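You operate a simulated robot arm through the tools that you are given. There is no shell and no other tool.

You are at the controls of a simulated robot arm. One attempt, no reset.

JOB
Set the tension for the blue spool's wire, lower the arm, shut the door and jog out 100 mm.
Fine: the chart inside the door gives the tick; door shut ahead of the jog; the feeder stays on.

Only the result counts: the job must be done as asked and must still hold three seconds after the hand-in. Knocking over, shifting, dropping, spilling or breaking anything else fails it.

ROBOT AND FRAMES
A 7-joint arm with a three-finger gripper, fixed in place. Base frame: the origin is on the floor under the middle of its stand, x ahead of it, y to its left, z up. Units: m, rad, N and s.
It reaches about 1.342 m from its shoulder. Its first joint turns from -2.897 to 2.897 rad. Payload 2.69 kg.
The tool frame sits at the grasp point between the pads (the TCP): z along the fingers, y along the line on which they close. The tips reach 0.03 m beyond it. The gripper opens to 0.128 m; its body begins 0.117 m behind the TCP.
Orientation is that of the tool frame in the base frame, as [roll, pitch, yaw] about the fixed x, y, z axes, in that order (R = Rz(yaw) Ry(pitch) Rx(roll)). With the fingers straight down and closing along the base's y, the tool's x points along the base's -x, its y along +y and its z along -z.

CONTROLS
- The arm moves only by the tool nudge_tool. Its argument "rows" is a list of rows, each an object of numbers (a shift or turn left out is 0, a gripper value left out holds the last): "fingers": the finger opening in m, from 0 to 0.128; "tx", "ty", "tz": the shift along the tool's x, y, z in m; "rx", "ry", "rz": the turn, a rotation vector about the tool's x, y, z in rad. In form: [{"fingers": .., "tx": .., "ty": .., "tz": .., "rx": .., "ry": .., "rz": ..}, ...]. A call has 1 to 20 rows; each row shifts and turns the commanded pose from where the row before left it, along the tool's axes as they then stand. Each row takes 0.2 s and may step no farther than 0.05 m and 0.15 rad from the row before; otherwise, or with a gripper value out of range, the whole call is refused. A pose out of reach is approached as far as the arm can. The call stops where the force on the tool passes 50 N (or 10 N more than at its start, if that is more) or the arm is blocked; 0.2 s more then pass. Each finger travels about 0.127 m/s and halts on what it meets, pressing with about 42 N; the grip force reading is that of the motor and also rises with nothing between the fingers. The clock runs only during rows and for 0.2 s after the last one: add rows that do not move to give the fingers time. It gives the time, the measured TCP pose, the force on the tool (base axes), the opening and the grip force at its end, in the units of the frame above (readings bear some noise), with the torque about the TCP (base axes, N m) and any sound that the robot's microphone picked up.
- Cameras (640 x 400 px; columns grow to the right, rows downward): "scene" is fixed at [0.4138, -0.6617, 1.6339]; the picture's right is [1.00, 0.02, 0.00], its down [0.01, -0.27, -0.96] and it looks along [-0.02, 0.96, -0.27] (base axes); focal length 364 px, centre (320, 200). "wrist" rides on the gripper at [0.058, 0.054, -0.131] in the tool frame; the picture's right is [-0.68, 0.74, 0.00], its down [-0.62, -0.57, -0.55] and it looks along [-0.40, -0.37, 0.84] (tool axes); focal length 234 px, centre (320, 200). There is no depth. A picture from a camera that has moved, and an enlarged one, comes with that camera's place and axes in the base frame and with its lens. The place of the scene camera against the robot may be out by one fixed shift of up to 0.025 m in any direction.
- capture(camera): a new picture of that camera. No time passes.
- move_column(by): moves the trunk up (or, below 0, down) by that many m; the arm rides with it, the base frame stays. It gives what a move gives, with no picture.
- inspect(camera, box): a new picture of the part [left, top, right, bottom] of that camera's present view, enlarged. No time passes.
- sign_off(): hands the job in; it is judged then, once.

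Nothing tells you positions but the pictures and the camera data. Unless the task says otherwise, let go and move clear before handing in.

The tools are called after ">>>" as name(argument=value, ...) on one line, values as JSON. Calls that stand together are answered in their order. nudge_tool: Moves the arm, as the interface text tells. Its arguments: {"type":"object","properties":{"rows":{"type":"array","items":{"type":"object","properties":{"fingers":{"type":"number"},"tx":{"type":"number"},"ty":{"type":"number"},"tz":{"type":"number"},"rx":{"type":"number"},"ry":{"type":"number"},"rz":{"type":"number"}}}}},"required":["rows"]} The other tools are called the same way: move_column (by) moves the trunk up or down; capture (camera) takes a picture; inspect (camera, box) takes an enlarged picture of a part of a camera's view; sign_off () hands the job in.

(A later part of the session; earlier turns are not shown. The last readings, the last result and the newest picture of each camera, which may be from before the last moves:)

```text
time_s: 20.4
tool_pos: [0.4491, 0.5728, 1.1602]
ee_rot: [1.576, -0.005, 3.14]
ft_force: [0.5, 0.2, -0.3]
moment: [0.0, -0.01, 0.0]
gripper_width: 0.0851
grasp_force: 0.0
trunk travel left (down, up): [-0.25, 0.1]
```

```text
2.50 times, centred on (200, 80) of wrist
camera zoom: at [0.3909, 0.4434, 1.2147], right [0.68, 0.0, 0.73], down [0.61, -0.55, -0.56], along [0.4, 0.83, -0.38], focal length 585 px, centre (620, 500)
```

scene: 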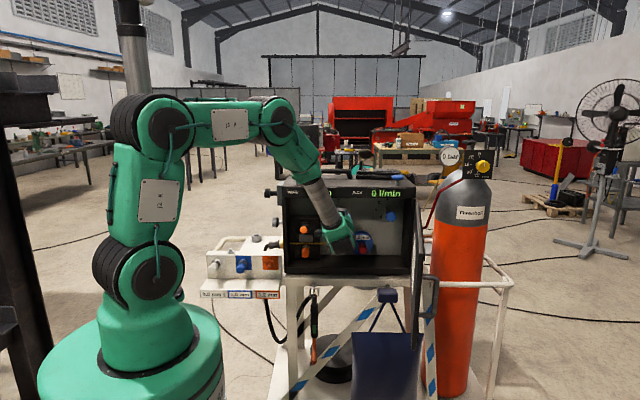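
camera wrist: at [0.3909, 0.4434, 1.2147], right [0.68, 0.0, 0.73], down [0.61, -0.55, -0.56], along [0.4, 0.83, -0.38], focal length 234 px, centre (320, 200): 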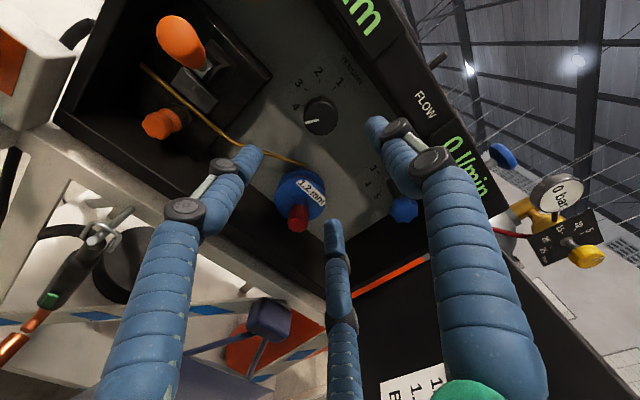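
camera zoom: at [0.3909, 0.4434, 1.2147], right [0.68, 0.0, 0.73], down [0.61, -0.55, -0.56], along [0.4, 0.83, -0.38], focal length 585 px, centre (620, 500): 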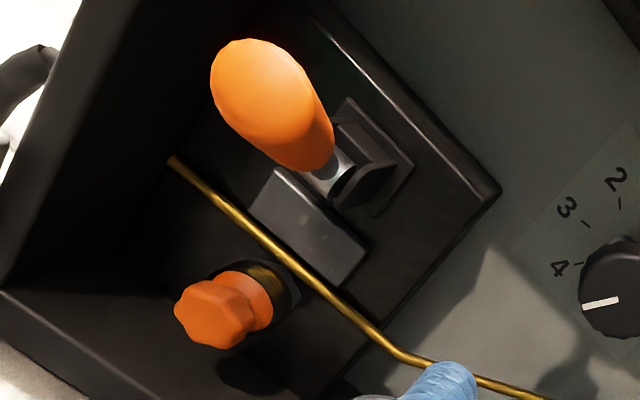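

The tension index reads 149° against tick 4 at 149.5°, so tension is set. Next is the pressure arm: its orange handle end is near (0.305, 0.676, 1.13). I'll close the fingers and bring them over the handle.

>>> nudge_tool(rows=[{"fingers": 0.05, "ty": 0.025}, {"fingers": 0.0, "ty": 0.025}, {"tx": 0.048}, {"tx": 0.048}, {"tx": 0.048}, {"tz": 0.03}, {"tz": 0.03}, {"tz": 0.03}])

>>> capture(camera="wrist")

>>> inspect(camera="scene", box=[220, 160, 370, 290])

```text
time_s: 22.2
tool_pos: [0.3053, 0.6641, 1.2094]
ee_rot: [1.576, -0.001, 3.139]
ft_force: [-0.3, -0.9, -0.1]
moment: [-0.01, 0.01, -0.02]
gripper_width: 0.0023
grasp_force: 31.0
trunk travel left (down, up): [-0.25, 0.1]
```

```text
taken
camera wrist: at [0.2471, 0.5325, 1.2639], right [0.68, 0.0, 0.74], down [0.61, -0.55, -0.56], along [0.4, 0.83, -0.38], focal length 234 px, centre (320, 200)
```

wrist: 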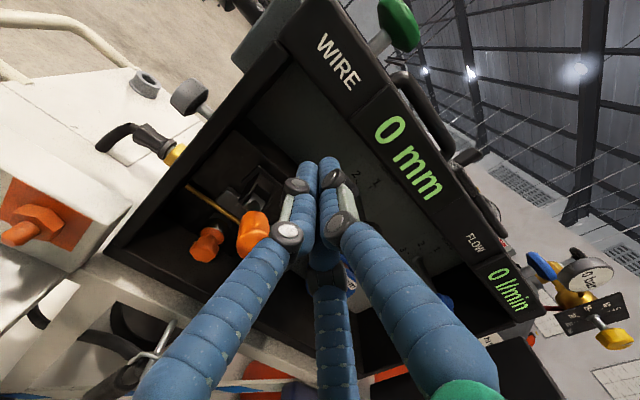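

```text
3.08 times, centred on (295, 225) of scene
camera zoom: at [0.4138, -0.6617, 1.6339], right [1.0, 0.02, 0.0], down [0.01, -0.27, -0.96], along [-0.02, 0.96, -0.27], focal length 1121 px, centre (397, 123)
```

zoom: 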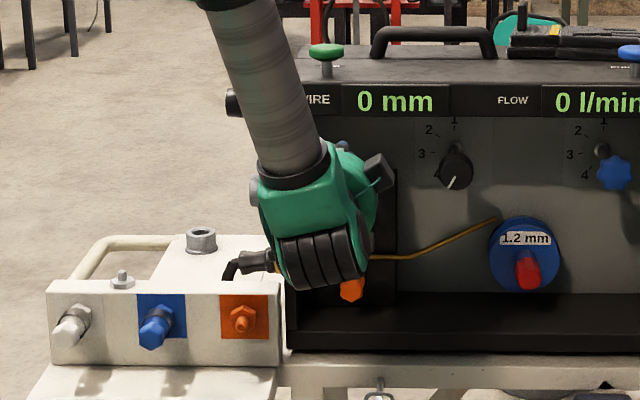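

The closed fingers are above the handle with roughly 3 cm gap. I press down slowly and watch force and view.

>>> nudge_tool(rows=[{"ty": -0.015}, {"ty": -0.015}, {"ty": -0.015}, {"ty": -0.015}, {"ty": -0.01}])

>>> capture(camera="wrist")

```text
time_s: 23.4
tool_pos: [0.3088, 0.6668, 1.1533]
ee_rot: [1.553, 0.008, 3.14]
ft_force: [7.1, 4.0, 14.4]
moment: [0.2, -0.15, 0.1]
gripper_width: 0.0022
grasp_force: 31.7
trunk travel left (down, up): [-0.25, 0.1]
stopped in row 5: the force on the tool passed its limit at 59 N (the readings are from after the stop); the commanded pose is now the measured one
```

```text
taken
camera wrist: at [0.2501, 0.5354, 1.2046], right [0.67, -0.01, 0.74], down [0.62, -0.54, -0.57], along [0.41, 0.84, -0.35], focal length 234 px, centre (320, 200)
```

wrist: 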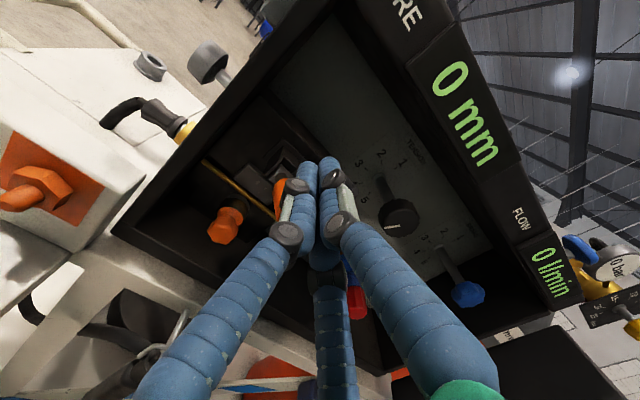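

Contact came at TCP z≈1.153 with a force stop. I zoom in to see what is touching and whether the arm moved.

>>> inspect(camera="wrist", box=[190, 130, 350, 260])

>>> inspect(camera="scene", box=[270, 190, 350, 290])

```text
3.08 times, centred on (270, 195) of wrist
camera zoom: at [0.2501, 0.5354, 1.2046], right [0.67, -0.01, 0.74], down [0.62, -0.54, -0.57], along [0.41, 0.84, -0.35], focal length 720 px, centre (474, 215)
```

zoom: 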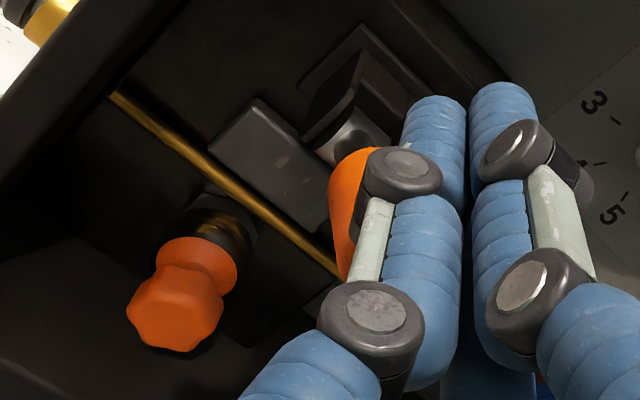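

```text
4.00 times, centred on (310, 240) of scene
camera zoom: at [0.4138, -0.6617, 1.6339], right [1.0, 0.02, 0.0], down [0.01, -0.27, -0.96], along [-0.02, 0.96, -0.27], focal length 1458 px, centre (360, 40)
```

zoom: 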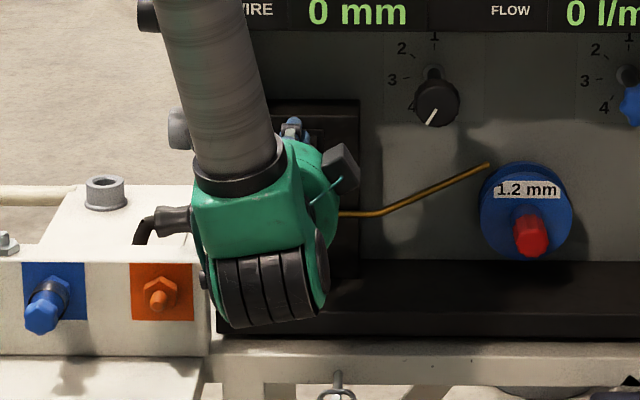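

The handle is under the fingers, but I can't tell whether it moved. I'll lift a little and compare its tilt.

>>> nudge_tool(rows=[{"ty": 0.02}, {"ty": 0.02}, {"ty": 0.016}])

>>> capture(camera="wrist")

>>> inspect(camera="wrist", box=[190, 130, 350, 260])

```text
time_s: 24.2
tool_pos: [0.3067, 0.6667, 1.2055]
ee_rot: [1.561, 0.004, 3.141]
ft_force: [0.7, -1.0, 0.4]
moment: [0.0, 0.02, 0.02]
gripper_width: 0.0021
grasp_force: 31.7
trunk travel left (down, up): [-0.25, 0.1]
```

```text
taken
camera wrist: at [0.2483, 0.5351, 1.2576], right [0.67, -0.01, 0.74], down [0.62, -0.54, -0.57], along [0.41, 0.84, -0.36], focal length 234 px, centre (320, 200)
```

wrist: 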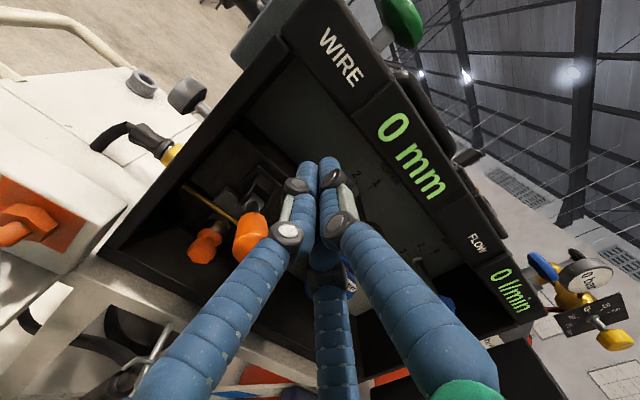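

```text
3.08 times, centred on (270, 195) of wrist
camera zoom: at [0.2483, 0.5351, 1.2576], right [0.67, -0.01, 0.74], down [0.62, -0.54, -0.57], along [0.41, 0.84, -0.36], focal length 720 px, centre (474, 215)
```

zoom: 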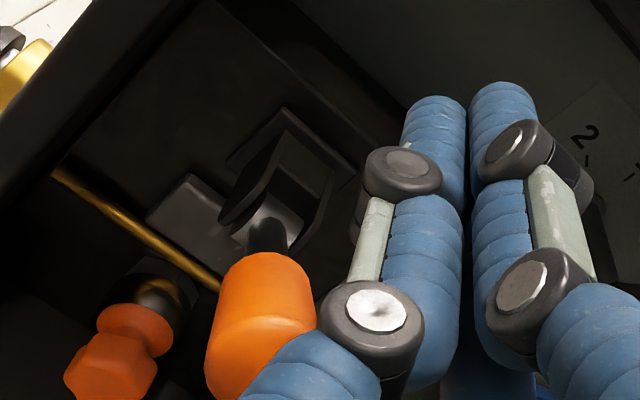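

The handle is unchanged, so it did not move with about 50 N straight down here. I need a better view of the arm's mechanism; I'll back off and roll the gripper so the camera looks at it from the right.

>>> nudge_tool(rows=[{"tz": -0.04, "fingers": 0.06}, {"tz": -0.04, "fingers": 0.1}, {"tx": -0.04, "fingers": 0.128}, {"tx": -0.04, "ty": -0.02}, {"tx": -0.02, "ty": -0.03}, {"rz": 0.15}, {"rz": 0.15}, {"rz": 0.15}, {"rz": 0.15}, {"rz": 0.15}, {"rz": 0.15}, {"rz": 0.15}, {"rz": 0.15}, {"rz": 0.15}, {"rz": 0.15}, {"rz": 0.15}, {"rz": 0.15}, {"rz": 0.15}, {"rz": 0.15}])

>>> capture(camera="wrist")

>>> capture(camera="scene")

```text
time_s: 28.2
tool_pos: [0.4081, 0.5863, 1.1552]
ee_rot: [-1.55, -1.047, -0.019]
ft_force: [0.6, -0.7, 0.3]
moment: [-0.02, 0.01, 0.03]
gripper_width: 0.1282
grasp_force: 0.1
trunk travel left (down, up): [-0.25, 0.1]
```

```text
taken
camera wrist: at [0.4836, 0.4547, 1.1776], right [0.3, 0.01, -0.95], down [-0.8, -0.55, -0.25], along [-0.52, 0.84, -0.15], focal length 234 px, centre (320, 200)
```

wrist: 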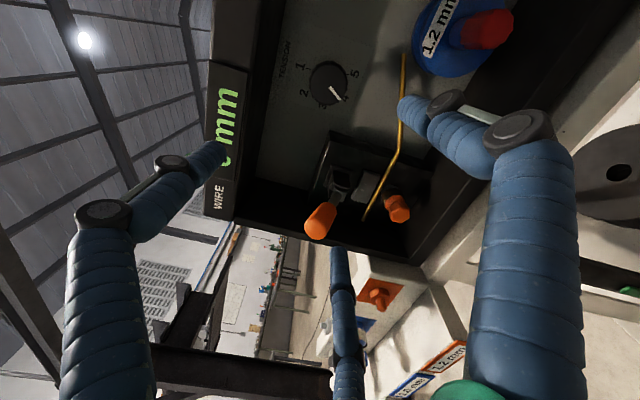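

```text
taken
```

scene: 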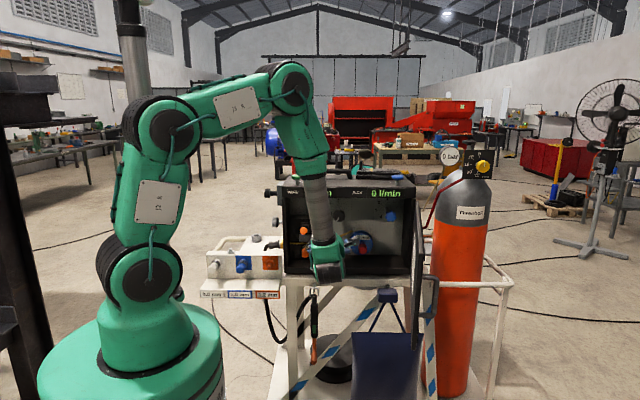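

>>> inspect(camera="wrist", box=[280, 140, 430, 250])

>>> inspect(camera="scene", box=[285, 205, 335, 265])

```text
3.64 times, centred on (355, 195) of wrist
camera zoom: at [0.4836, 0.4547, 1.1776], right [0.3, 0.01, -0.95], down [-0.8, -0.55, -0.25], along [-0.52, 0.84, -0.15], focal length 852 px, centre (193, 218)
```

zoom: 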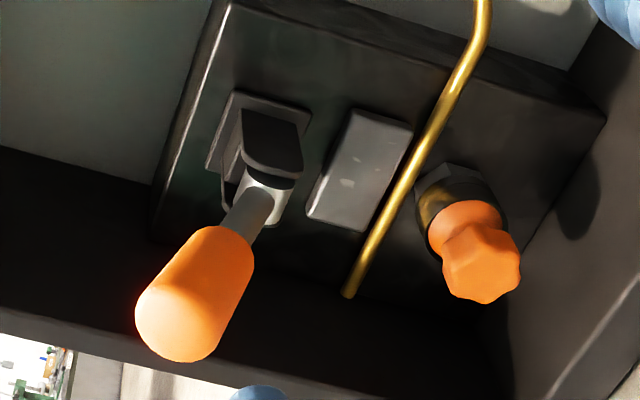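

```text
6.67 times, centred on (310, 235) of scene
camera zoom: at [0.4138, -0.6617, 1.6339], right [1.0, 0.02, 0.0], down [0.01, -0.27, -0.96], along [-0.02, 0.96, -0.27], focal length 2430 px, centre (387, -33)
```

zoom: 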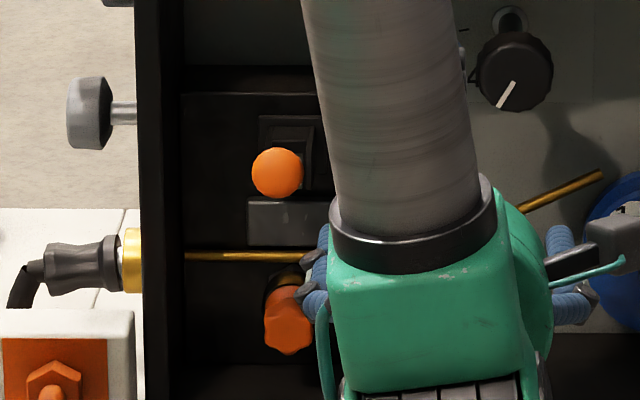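

The arm is a pivoting lever: its handle runs from the fork at about (0.30, 0.79, 1.09) outward and about 20° up to (0.30, 0.68, 1.13), so lowering means swinging the handle down. My first push may have been too fast for the force limit, so I go back above it and press again very slowly.

>>> nudge_tool(rows=[{"rz": -0.15, "fingers": 0.06}, {"rz": -0.15, "fingers": 0.0}, {"rz": -0.15}, {"rz": -0.15}, {"rz": -0.15}, {"rz": -0.15}, {"rz": -0.15}, {"rz": -0.15}, {"rz": -0.15}, {"rz": -0.15}, {"rz": -0.15}, {"rz": -0.15}, {"rz": -0.15}, {"rz": -0.144}, {"ty": 0.04}])

>>> capture(camera="wrist")

```text
time_s: 31.4
tool_pos: [0.4076, 0.5854, 1.1957]
ee_rot: [1.56, 0.0, -3.14]
ft_force: [-0.3, 0.7, 0.3]
moment: [0.04, -0.01, 0.03]
gripper_width: 0.0022
grasp_force: 30.9
trunk travel left (down, up): [-0.25, 0.1]
```

```text
taken
camera wrist: at [0.3491, 0.4545, 1.2487], right [0.68, -0.01, 0.74], down [0.62, -0.54, -0.57], along [0.4, 0.84, -0.36], focal length 234 px, centre (320, 200)
```

wrist: 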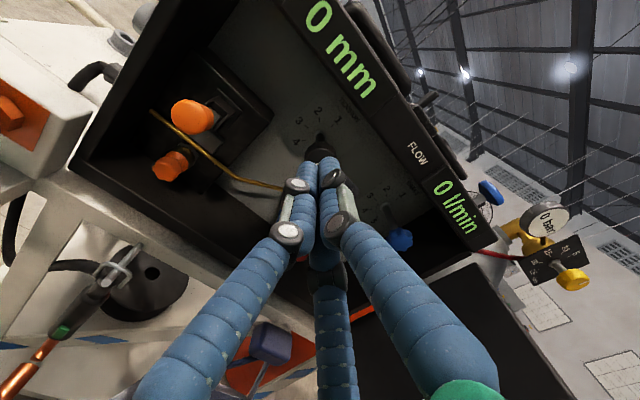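

The gripper is upright and closed again. I move over the handle end, then press down in 4 mm steps.

>>> nudge_tool(rows=[{"tx": 0.045}, {"tx": 0.045}, {"tx": 0.016, "tz": 0.03}, {"tz": 0.045}, {"ty": -0.015}, {"ty": -0.01}, {"ty": -0.005}, {"ty": -0.004}, {"ty": -0.004}, {"ty": -0.004}, {"ty": -0.003}, {"ty": -0.003}, {"ty": -0.003}])

>>> capture(camera="wrist")

```text
time_s: 34.4
tool_pos: [0.3022, 0.6641, 1.1544]
ee_rot: [1.547, 0.004, -3.141]
ft_force: [0.1, 2.3, 16.4]
moment: [0.23, -0.15, 0.28]
gripper_width: 0.0022
grasp_force: 31.2
trunk travel left (down, up): [-0.25, 0.1]
stopped in row 13: the force on the tool passed its limit at 51 N (the readings are from after the stop); the commanded pose is now the measured one
```

```text
taken
camera wrist: at [0.2442, 0.532, 1.2043], right [0.67, -0.02, 0.74], down [0.62, -0.53, -0.58], along [0.41, 0.85, -0.35], focal length 234 px, centre (320, 200)
```

wrist: 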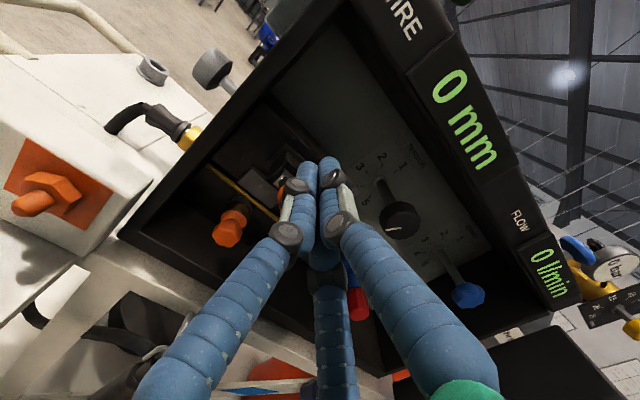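

It stops at the same height again with about 50 N, so this direction feels like a hard stop. I'll zoom in on the contact and lever now.

>>> inspect(camera="wrist", box=[230, 130, 340, 250])

>>> inspect(camera="scene", box=[285, 200, 335, 265])

```text
3.33 times, centred on (285, 190) of wrist
camera zoom: at [0.2442, 0.532, 1.2043], right [0.67, -0.02, 0.74], down [0.62, -0.53, -0.58], along [0.41, 0.85, -0.35], focal length 781 px, centre (437, 233)
```

zoom: 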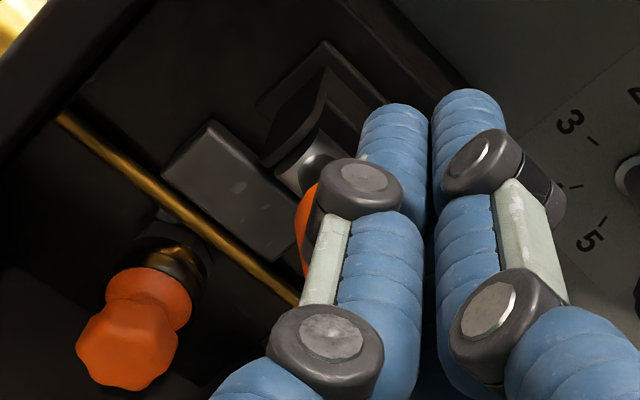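

```text
6.15 times, centred on (310, 232) of scene
camera zoom: at [0.4138, -0.6617, 1.6339], right [1.0, 0.02, 0.0], down [0.01, -0.27, -0.96], along [-0.02, 0.96, -0.27], focal length 2243 px, centre (382, 0)
```

zoom: 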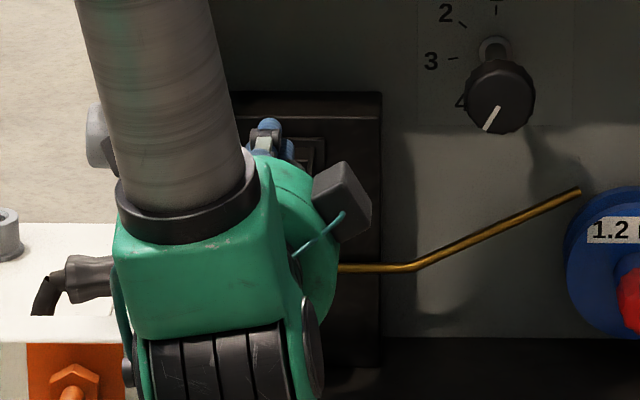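

Pushing down is firmly blocked, so the current position looks like the lever's lower stop. As on many feeders, the lever may swing up to bring the pressure block down onto the wire. I'll test gently by lifting from below and watching the grey block.

>>> nudge_tool(rows=[{"ty": 0.015}, {"tz": -0.045}, {"tz": -0.045}, {"ty": -0.045}, {"ty": -0.045}, {"ty": -0.015}, {"tz": 0.045}, {"tz": 0.04}])

>>> capture(camera="wrist")

>>> inspect(camera="scene", box=[285, 200, 335, 265])

```text
time_s: 36.2
tool_pos: [0.3011, 0.6593, 1.0599]
ee_rot: [1.551, 0.002, -3.14]
ft_force: [-0.4, -0.7, -0.8]
moment: [0.03, 0.0, 0.01]
gripper_width: 0.0022
grasp_force: 30.8
trunk travel left (down, up): [-0.25, 0.1]
```

```text
taken
camera wrist: at [0.2421, 0.5278, 1.1108], right [0.67, -0.01, 0.74], down [0.62, -0.54, -0.57], along [0.4, 0.84, -0.35], focal length 234 px, centre (320, 200)
```

wrist: 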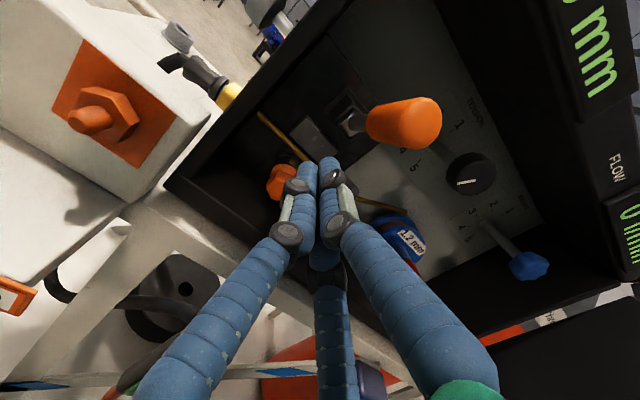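

```text
6.15 times, centred on (310, 232) of scene
camera zoom: at [0.4138, -0.6617, 1.6339], right [1.0, 0.02, 0.0], down [0.01, -0.27, -0.96], along [-0.02, 0.96, -0.27], focal length 2243 px, centre (382, 0)
```

zoom: 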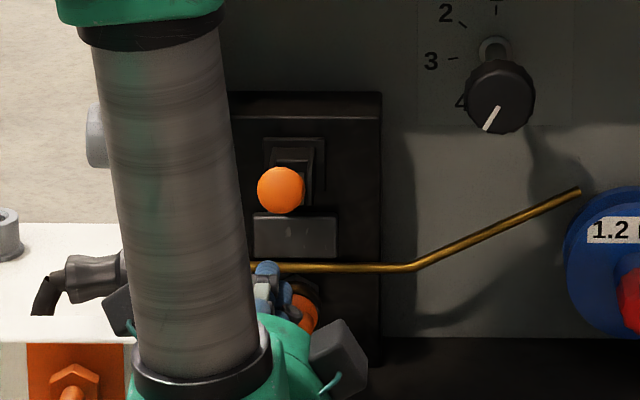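

Comparing scene pictures, the handle has dropped about 3 mm from the pushes, so it may just be very stiff. A gentle lift from below will tell me whether this is a stop or friction.

>>> nudge_tool(rows=[{"ty": 0.015}, {"ty": 0.005}, {"ty": 0.004}, {"ty": 0.004}, {"ty": 0.003}])

>>> inspect(camera="scene", box=[285, 200, 335, 265])

```text
time_s: 37.4
tool_pos: [0.302, 0.66, 1.0909]
ee_rot: [1.551, 0.004, 3.141]
ft_force: [-1.3, -0.6, 0.1]
moment: [0.0, -0.03, 0.02]
gripper_width: 0.0022
grasp_force: 31.8
trunk travel left (down, up): [-0.25, 0.1]
```

```text
6.15 times, centred on (310, 232) of scene
camera zoom: at [0.4138, -0.6617, 1.6339], right [1.0, 0.02, 0.0], down [0.01, -0.27, -0.96], along [-0.02, 0.96, -0.27], focal length 2243 px, centre (382, 0)
```

zoom: 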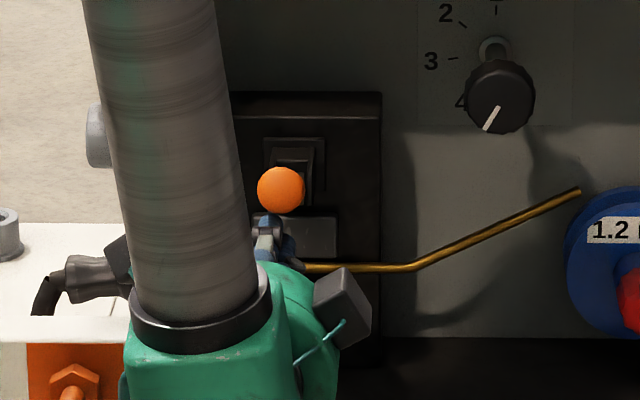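

No contact yet; the fingertips are just beneath the handle. I continue up in 3 mm steps.

>>> nudge_tool(rows=[{"ty": 0.003}, {"ty": 0.003}, {"ty": 0.003}, {"ty": 0.003}])

>>> inspect(camera="scene", box=[285, 200, 335, 265])

```text
time_s: 38.4
tool_pos: [0.3033, 0.658, 1.105]
ee_rot: [1.553, 0.003, 3.141]
ft_force: [-0.5, -0.6, -0.5]
moment: [-0.01, 0.0, 0.02]
gripper_width: 0.0021
grasp_force: 30.5
trunk travel left (down, up): [-0.25, 0.1]
```

```text
6.15 times, centred on (310, 232) of scene
camera zoom: at [0.4138, -0.6617, 1.6339], right [1.0, 0.02, 0.0], down [0.01, -0.27, -0.96], along [-0.02, 0.96, -0.27], focal length 2243 px, centre (382, 0)
```

zoom: 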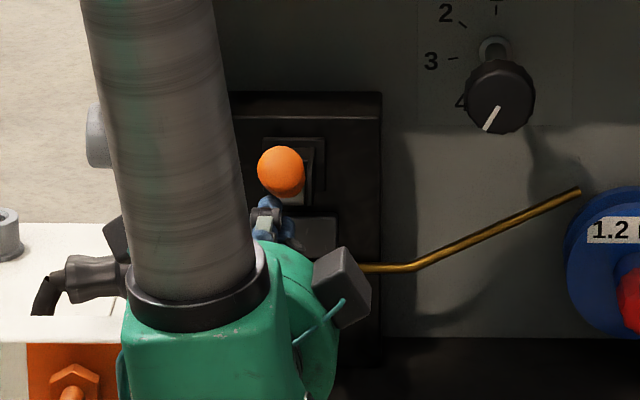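

The handle lifts freely with no force, so the starting position was the lever's bottom stop. I look closely at whether the grey pressure block moves as the lever rises.

>>> capture(camera="wrist")

>>> inspect(camera="wrist", box=[230, 80, 400, 230])

>>> inspect(camera="scene", box=[295, 210, 325, 245])

```text
taken
camera wrist: at [0.2442, 0.5272, 1.1553], right [0.67, -0.01, 0.74], down [0.62, -0.54, -0.57], along [0.41, 0.84, -0.35], focal length 234 px, centre (320, 200)
```

wrist: 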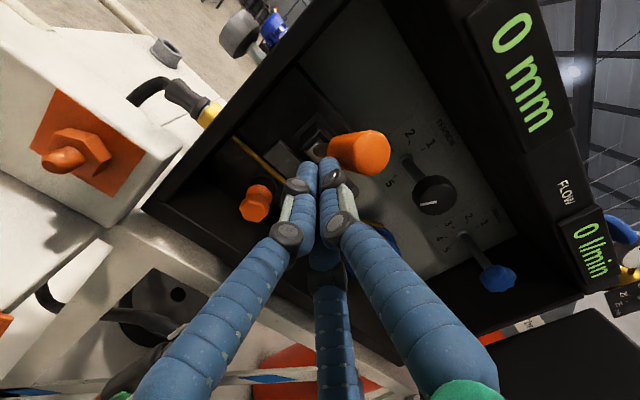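

```text
2.67 times, centred on (315, 155) of wrist
camera zoom: at [0.2442, 0.5272, 1.1553], right [0.67, -0.01, 0.74], down [0.62, -0.54, -0.57], along [0.41, 0.84, -0.35], focal length 624 px, centre (333, 320)
```

zoom: 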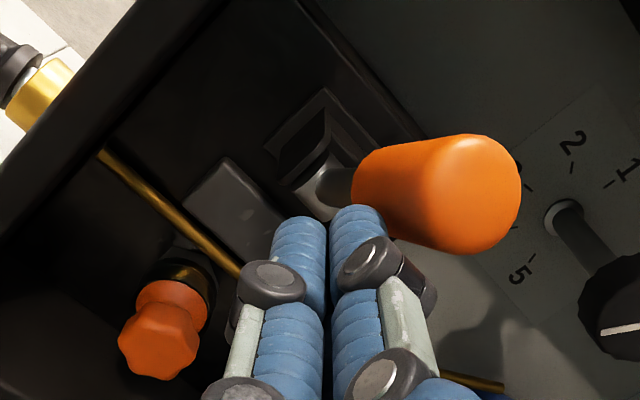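

```text
11.43 times, centred on (310, 228) of scene
camera zoom: at [0.4138, -0.6617, 1.6339], right [1.0, 0.02, 0.0], down [0.01, -0.27, -0.96], along [-0.02, 0.96, -0.27], focal length 4165 px, centre (434, -114)
```

zoom: 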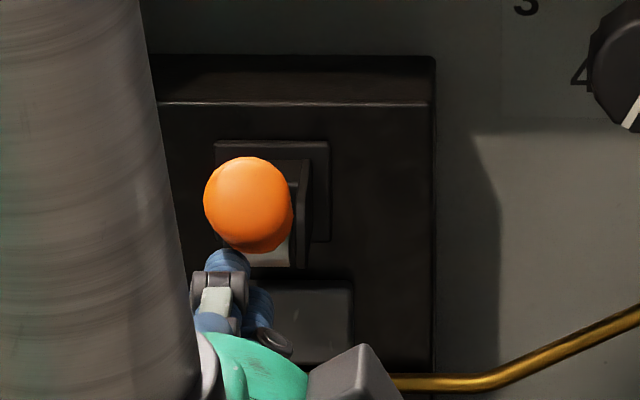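

The grey block is fixed; only the lever moved. Let me see whether the lever stays up or falls when I withdraw the fingers.

>>> nudge_tool(rows=[{"ty": -0.02}, {"ty": -0.02}, {}, {}])

>>> inspect(camera="scene", box=[295, 210, 325, 245])

>>> inspect(camera="wrist", box=[270, 70, 460, 190])

```text
time_s: 39.4
tool_pos: [0.3035, 0.6602, 1.0641]
ee_rot: [1.552, 0.003, -3.141]
ft_force: [-0.3, 1.2, -0.3]
moment: [-0.02, 0.04, -0.02]
gripper_width: 0.0022
grasp_force: 31.4
trunk travel left (down, up): [-0.25, 0.1]
```

```text
11.43 times, centred on (310, 228) of scene
camera zoom: at [0.4138, -0.6617, 1.6339], right [1.0, 0.02, 0.0], down [0.01, -0.27, -0.96], along [-0.02, 0.96, -0.27], focal length 4165 px, centre (434, -114)
```

zoom: 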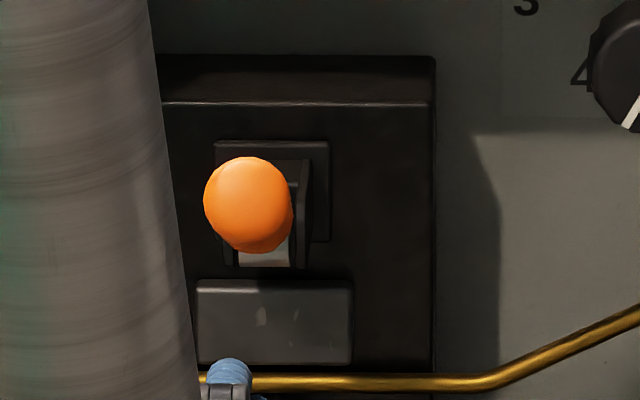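

```text
3.33 times, centred on (365, 130) of wrist
camera zoom: at [0.2442, 0.5284, 1.1147], right [0.67, -0.01, 0.74], down [0.62, -0.54, -0.57], along [0.41, 0.84, -0.35], focal length 781 px, centre (170, 433)
```

zoom: 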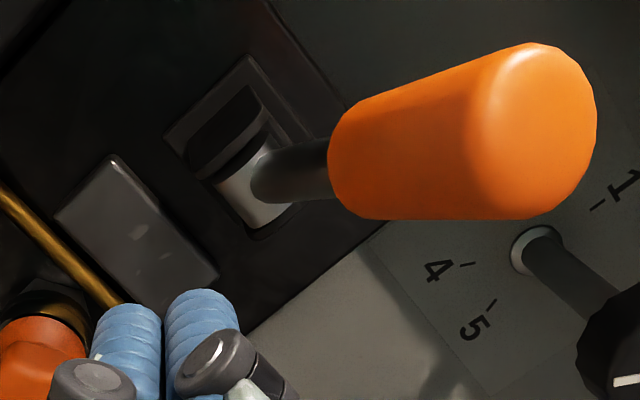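

The lever stays where it's left (now about 28° up), held by light friction. Whether the door clears it will tell which position is "lowered", so I next look at the door hinge and closing plane.

>>> nudge_tool(rows=[{"tz": -0.045}, {"tz": -0.045}, {"tz": -0.045}, {"tz": -0.045}, {"ty": 0.045}, {"ty": 0.045}, {"ty": 0.045}, {"ty": 0.045, "rz": 0.1}, {"rz": 0.15}, {"rz": 0.15}, {"rz": 0.15}, {"rz": 0.15}, {"rz": 0.15}, {"rz": 0.15}, {"rz": 0.05}])

>>> nudge_tool(rows=[{"tx": -0.0225, "ty": 0.039}, {"tx": -0.0225, "ty": 0.039}, {"tx": -0.0225, "ty": 0.039}, {"tx": -0.0225, "ty": 0.039}, {"tx": -0.0225, "ty": 0.039}])

>>> capture(camera="wrist")

>>> capture(camera="scene")

```text
time_s: 42.6
tool_pos: [0.3008, 0.4777, 1.24]
ee_rot: [1.531, -1.05, -3.11]
ft_force: [-0.1, -0.1, -0.5]
moment: [0.03, 0.02, -0.01]
gripper_width: 0.0022
grasp_force: 31.6
trunk travel left (down, up): [-0.25, 0.1]
```

```text
time_s: 43.8
tool_pos: [0.5259, 0.4771, 1.2422]
ee_rot: [1.535, -1.048, -3.111]
ft_force: [1.1, -0.7, 0.5]
moment: [0.01, 0.04, -0.03]
gripper_width: 0.002
grasp_force: 31.4
trunk travel left (down, up): [-0.25, 0.1]
```

```text
taken
camera wrist: at [0.5435, 0.3447, 1.317], right [0.98, 0.0, -0.22], down [-0.18, -0.53, -0.83], along [-0.12, 0.85, -0.52], focal length 234 px, centre (320, 200)
```

wrist: 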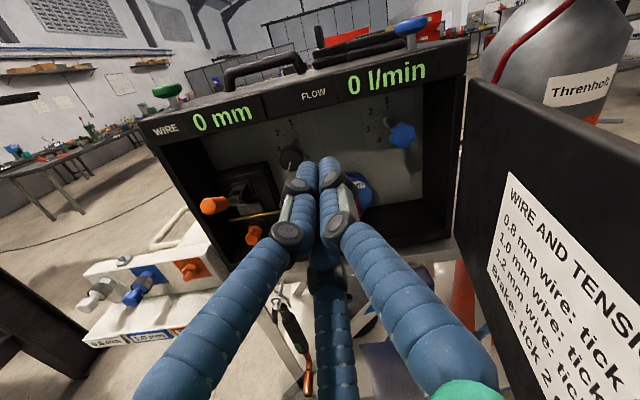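

```text
taken
```

scene: 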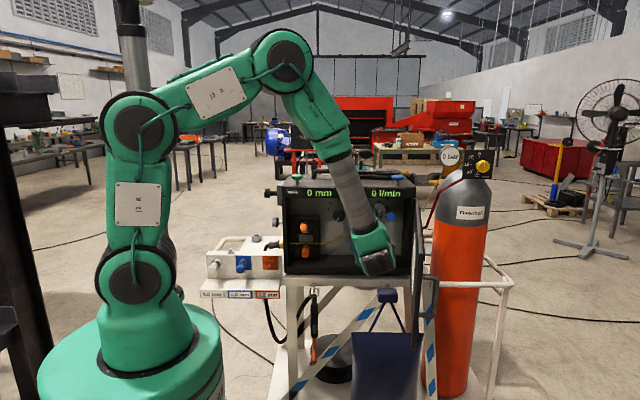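

>>> inspect(camera="wrist", box=[440, 60, 640, 260])

>>> inspect(camera="wrist", box=[140, 90, 340, 260])

>>> inspect(camera="scene", box=[390, 180, 460, 300])

>>> inspect(camera="scene", box=[390, 260, 460, 360])

```text
2.00 times, centred on (540, 160) of wrist
camera zoom: at [0.5435, 0.3447, 1.317], right [0.98, 0.0, -0.22], down [-0.18, -0.53, -0.83], along [-0.12, 0.85, -0.52], focal length 468 px, centre (-120, 280)
```

zoom: 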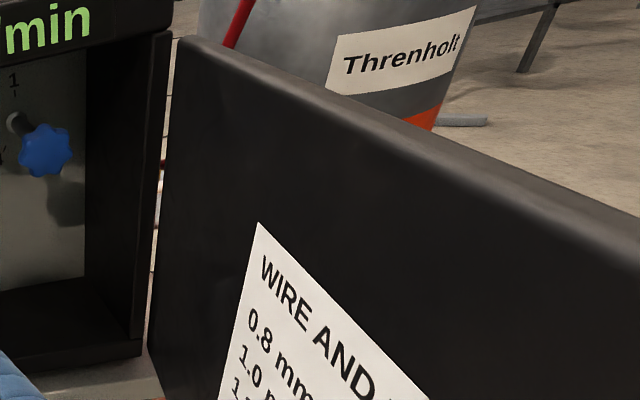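

```text
2.35 times, centred on (240, 175) of wrist
camera zoom: at [0.5435, 0.3447, 1.317], right [0.98, 0.0, -0.22], down [-0.18, -0.53, -0.83], along [-0.12, 0.85, -0.52], focal length 551 px, centre (508, 259)
```

zoom: 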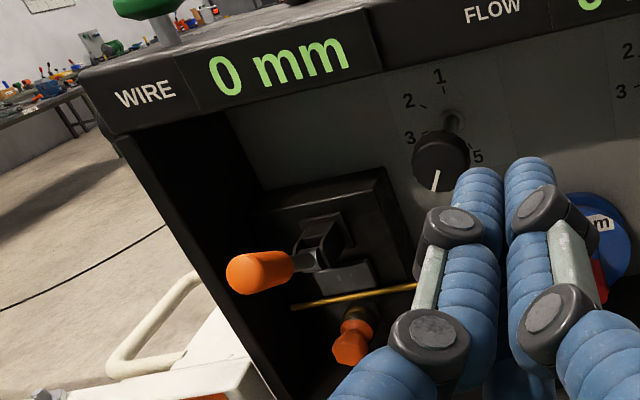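

```text
3.33 times, centred on (425, 240) of scene
camera zoom: at [0.4138, -0.6617, 1.6339], right [1.0, 0.02, 0.0], down [0.01, -0.27, -0.96], along [-0.02, 0.96, -0.27], focal length 1215 px, centre (-30, 67)
```

zoom: 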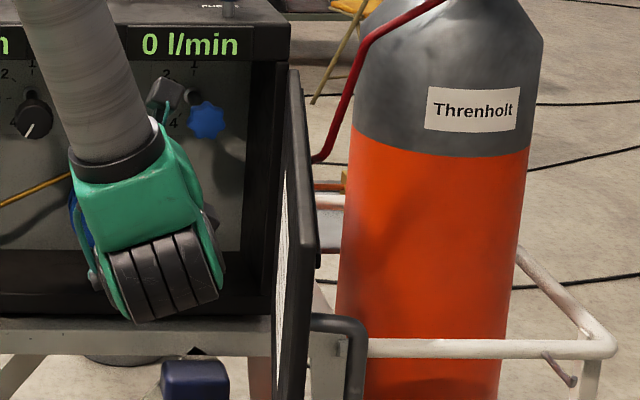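

```text
4.00 times, centred on (425, 310) of scene
camera zoom: at [0.4138, -0.6617, 1.6339], right [1.0, 0.02, 0.0], down [0.01, -0.27, -0.96], along [-0.02, 0.96, -0.27], focal length 1458 px, centre (-100, -240)
```

zoom: 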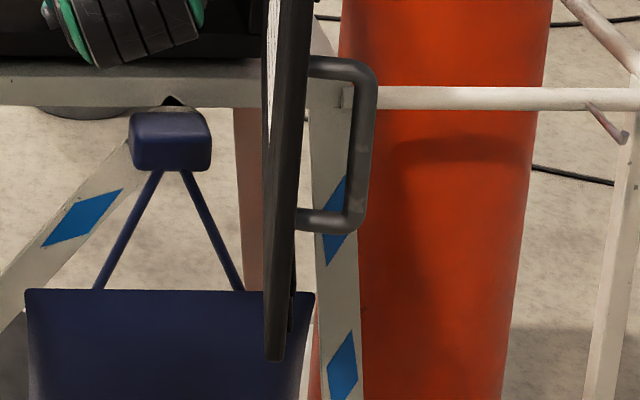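

The door is a flat slab hinged near (0.745, 0.715), and the box front is at y≈0.738, so with the handle sticking out to y≈0.68 the door can't shut; only the lever swung up clears it. I'll go back and swing the lever up step by step, watching the block and listening.

>>> nudge_tool(rows=[{"tx": 0.0225, "ty": -0.039}, {"tx": 0.0225, "ty": -0.039}, {"tx": 0.0225, "ty": -0.039}, {"tx": 0.0225, "ty": -0.039}, {"tx": 0.0225, "ty": -0.039}, {"rz": -0.15}, {"rz": -0.15}, {"rz": -0.15}, {"rz": -0.15}, {"rz": -0.15}, {"rz": -0.15}, {"rz": -0.15}, {"rx": 0.02}, {"ty": -0.04}, {"ty": -0.04}, {"ty": -0.04}, {"ty": -0.04}])

>>> capture(camera="wrist")

```text
time_s: 47.4
tool_pos: [0.3044, 0.4769, 1.0793]
ee_rot: [1.572, 0.004, 3.141]
ft_force: [-0.2, 0.4, 0.0]
moment: [-0.04, 0.0, -0.03]
gripper_width: 0.0023
grasp_force: 30.9
trunk travel left (down, up): [-0.25, 0.1]
```

```text
taken
camera wrist: at [0.2451, 0.3463, 1.1326], right [0.67, 0.0, 0.74], down [0.62, -0.55, -0.56], along [0.41, 0.84, -0.37], focal length 234 px, centre (320, 200)
```

wrist: 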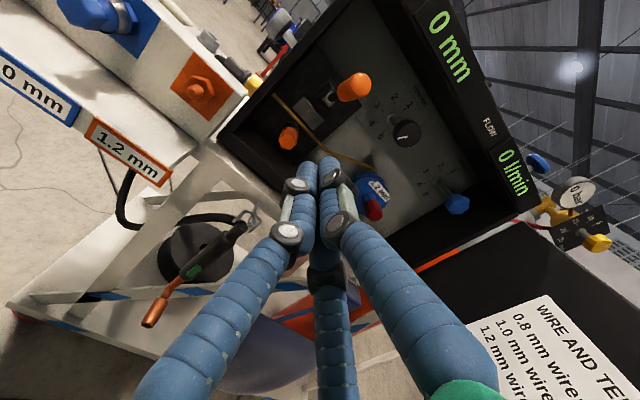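

I move the closed fingers beneath the handle and raise it gradually.

>>> nudge_tool(rows=[{"tz": 0.045}, {"tz": 0.045}, {"tz": 0.045}, {"tz": 0.045}, {"tz": 0.015}, {"ty": 0.015}, {"ty": 0.01}, {"ty": 0.01}, {"ty": 0.01}, {"ty": 0.01}, {"ty": 0.01}])

>>> capture(camera="wrist")

>>> inspect(camera="scene", box=[285, 200, 335, 265])

```text
time_s: 49.8
tool_pos: [0.3024, 0.6717, 1.1459]
ee_rot: [1.571, 0.003, 3.141]
ft_force: [-0.8, -1.0, 0.1]
moment: [-0.01, -0.02, 0.02]
gripper_width: 0.002
grasp_force: 31.6
trunk travel left (down, up): [-0.25, 0.1]
```

```text
taken
camera wrist: at [0.2445, 0.5415, 1.1988], right [0.67, 0.0, 0.74], down [0.62, -0.55, -0.56], along [0.41, 0.84, -0.37], focal length 234 px, centre (320, 200)
```

wrist: 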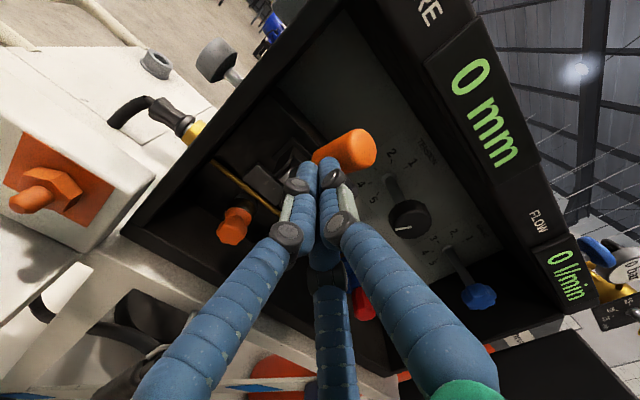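

```text
6.15 times, centred on (310, 232) of scene
camera zoom: at [0.4138, -0.6617, 1.6339], right [1.0, 0.02, 0.0], down [0.01, -0.27, -0.96], along [-0.02, 0.96, -0.27], focal length 2243 px, centre (382, 0)
```

zoom: 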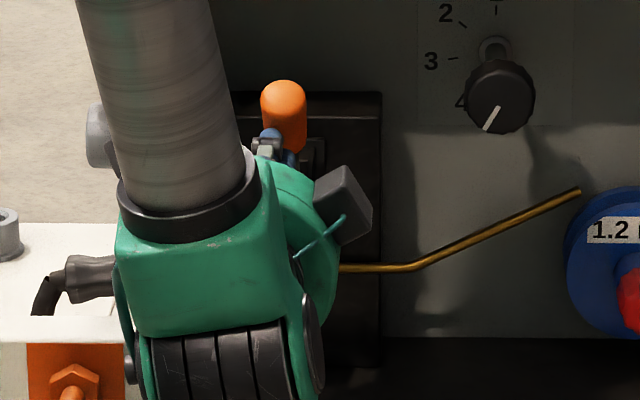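

The lever swings up freely, now about 55°, still without any sound. I keep pushing it up and inward to find its upper end.

>>> nudge_tool(rows=[{"tz": 0.01, "ty": 0.01}, {"tz": 0.01, "ty": 0.005}, {"tz": 0.01}, {"tz": 0.01}, {"tz": 0.01}])

>>> inspect(camera="scene", box=[285, 200, 335, 265])

>>> inspect(camera="wrist", box=[230, 80, 400, 230])

```text
time_s: 51.0
tool_pos: [0.3029, 0.7213, 1.1599]
ee_rot: [1.573, 0.002, 3.141]
ft_force: [-0.2, 0.3, -0.2]
moment: [0.0, -0.01, -0.04]
gripper_width: 0.002
grasp_force: 31.4
trunk travel left (down, up): [-0.25, 0.1]
```

```text
6.15 times, centred on (310, 232) of scene
camera zoom: at [0.4138, -0.6617, 1.6339], right [1.0, 0.02, 0.0], down [0.01, -0.27, -0.96], along [-0.02, 0.96, -0.27], focal length 2243 px, centre (382, 0)
```

zoom: 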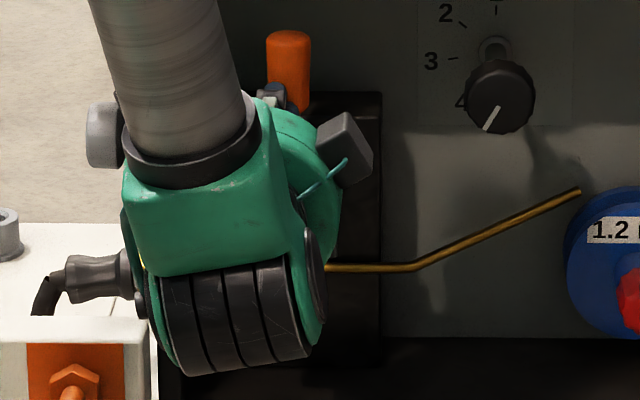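

```text
2.67 times, centred on (315, 155) of wrist
camera zoom: at [0.2438, 0.591, 1.2139], right [0.67, 0.0, 0.74], down [0.62, -0.55, -0.56], along [0.41, 0.84, -0.37], focal length 624 px, centre (333, 320)
```

zoom: 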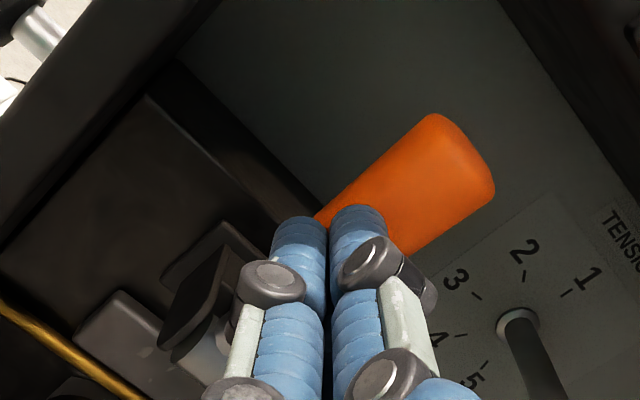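

It's nearly vertical now, still free. I push gently a bit further to find the end stop.

>>> nudge_tool(rows=[{"tz": 0.008}, {"tz": 0.006}, {"tz": 0.006}])

>>> inspect(camera="scene", box=[285, 200, 335, 265])

>>> inspect(camera="wrist", box=[230, 80, 400, 230])

```text
time_s: 51.6
tool_pos: [0.3024, 0.7266, 1.1599]
ee_rot: [1.57, -0.001, 3.14]
ft_force: [-4.1, -37.3, 13.7]
moment: [0.73, -0.03, -0.17]
gripper_width: 0.0062
grasp_force: 31.7
trunk travel left (down, up): [-0.25, 0.1]
stopped in row 2: the force on the tool passed its limit at 60 N (the readings are from after the stop); the commanded pose is now the measured one
```

```text
6.15 times, centred on (310, 232) of scene
camera zoom: at [0.4138, -0.6617, 1.6339], right [1.0, 0.02, 0.0], down [0.01, -0.27, -0.96], along [-0.02, 0.96, -0.27], focal length 2243 px, centre (382, 0)
```

zoom: 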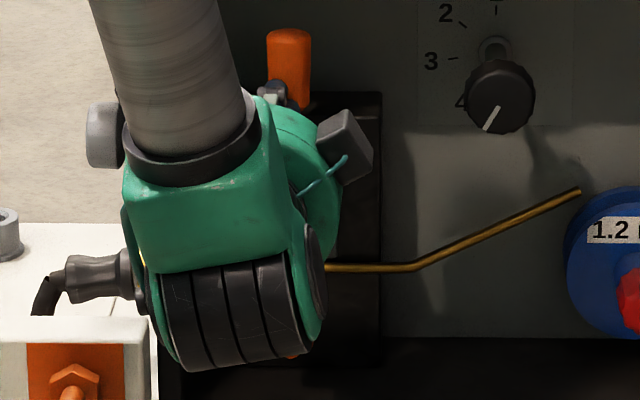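

```text
2.67 times, centred on (315, 155) of wrist
camera zoom: at [0.2438, 0.5962, 1.2142], right [0.68, 0.0, 0.74], down [0.61, -0.55, -0.57], along [0.41, 0.84, -0.37], focal length 624 px, centre (333, 320)
```

zoom: 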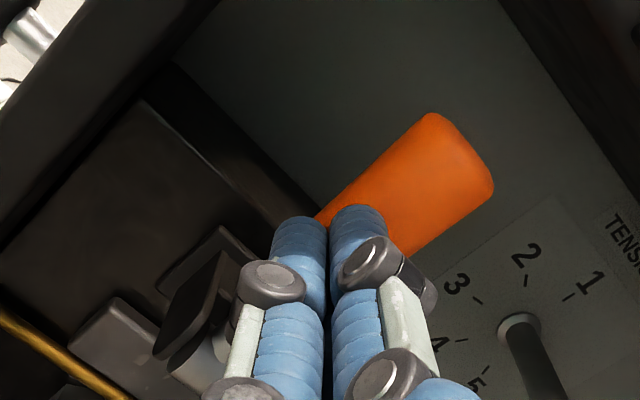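

The lever reached an upper end stop (about 85° up) with no sound. I back off, then check whether the grey block changed and read the markings on the left side before deciding which end counts as lowered.

>>> nudge_tool(rows=[{"tz": -0.03}, {"tz": -0.045}, {"tz": -0.045}, {"tz": -0.045}, {"ty": 0.04}, {"ty": 0.04}, {"ty": 0.04}])

>>> inspect(camera="scene", box=[265, 170, 345, 270])

>>> capture(camera="wrist")

>>> inspect(camera="wrist", box=[140, 60, 340, 260])

```text
time_s: 53.2
tool_pos: [0.3021, 0.567, 1.2783]
ee_rot: [1.575, -0.001, 3.141]
ft_force: [-0.3, -0.3, -0.8]
moment: [0.01, -0.01, 0.06]
gripper_width: 0.0021
grasp_force: 31.7
trunk travel left (down, up): [-0.25, 0.1]
```

```text
4.00 times, centred on (305, 220) of scene
camera zoom: at [0.4138, -0.6617, 1.6339], right [1.0, 0.02, 0.0], down [0.01, -0.27, -0.96], along [-0.02, 0.96, -0.27], focal length 1458 px, centre (380, 120)
```

zoom: 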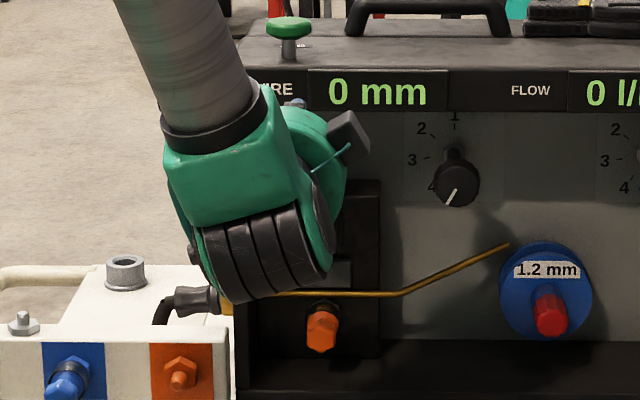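

```text
taken
camera wrist: at [0.2442, 0.4366, 1.3333], right [0.68, 0.0, 0.74], down [0.61, -0.55, -0.56], along [0.41, 0.83, -0.37], focal length 234 px, centre (320, 200)
```

wrist: 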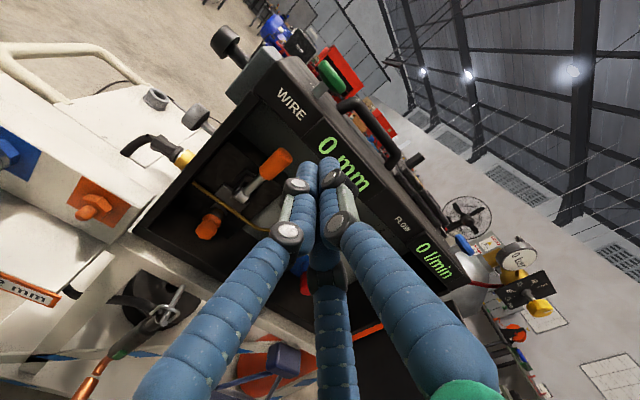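

```text
2.00 times, centred on (240, 160) of wrist
camera zoom: at [0.2442, 0.4366, 1.3333], right [0.68, 0.0, 0.74], down [0.61, -0.55, -0.56], along [0.41, 0.83, -0.37], focal length 468 px, centre (480, 280)
```

zoom: 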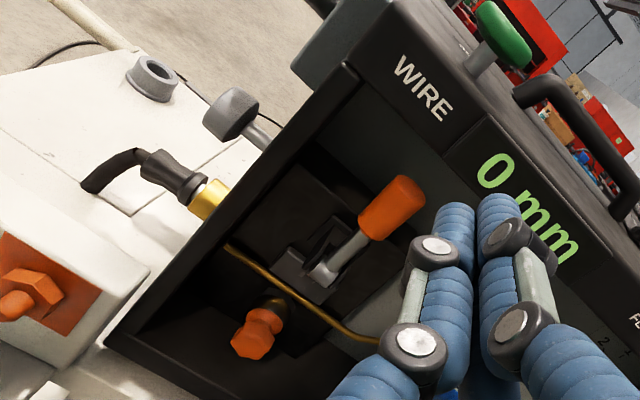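

The lever now stands up inside the box. I move left to read the side panel markings near the black and grey knobs.

>>> nudge_tool(rows=[{"tx": 0.045, "fingers": 0.06}, {"tx": 0.045, "fingers": 0.128}, {"tx": 0.045}, {"tx": 0.045}, {"tx": 0.045}, {"tx": 0.04, "tz": 0.02}, {"tz": 0.04}])

>>> capture(camera="wrist")

>>> inspect(camera="wrist", box=[240, 60, 440, 240])

```text
time_s: 54.8
tool_pos: [0.0943, 0.6101, 1.2887]
ee_rot: [1.574, 0.002, -3.129]
ft_force: [-0.5, -1.5, 0.7]
moment: [-0.08, 0.0, -0.04]
gripper_width: 0.1281
grasp_force: 0.1
out of reach, approached as far as the arm can: row 5, 6, 7
trunk travel left (down, up): [-0.25, 0.1]
```

```text
taken
camera wrist: at [0.0374, 0.4782, 1.3434], right [0.68, 0.01, 0.74], down [0.62, -0.54, -0.56], along [0.4, 0.84, -0.37], focal length 234 px, centre (320, 200)
```

wrist: 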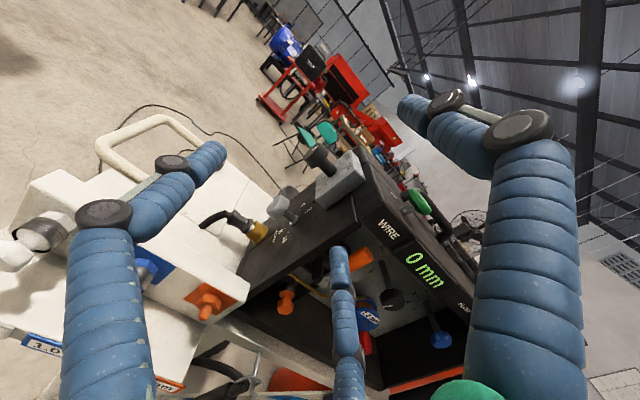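

```text
2.22 times, centred on (340, 150) of wrist
camera zoom: at [0.0374, 0.4782, 1.3434], right [0.68, 0.01, 0.74], down [0.62, -0.54, -0.56], along [0.4, 0.84, -0.37], focal length 520 px, centre (276, 311)
```

zoom: 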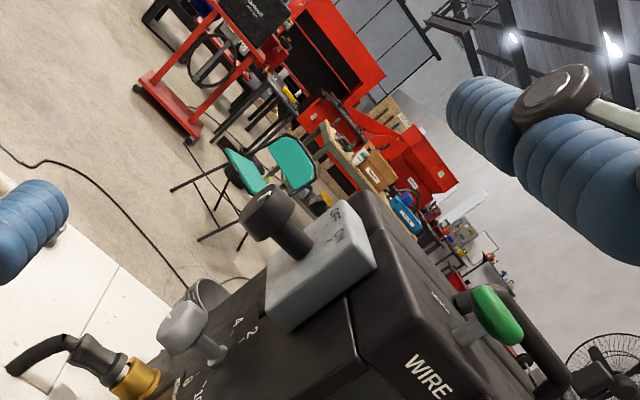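

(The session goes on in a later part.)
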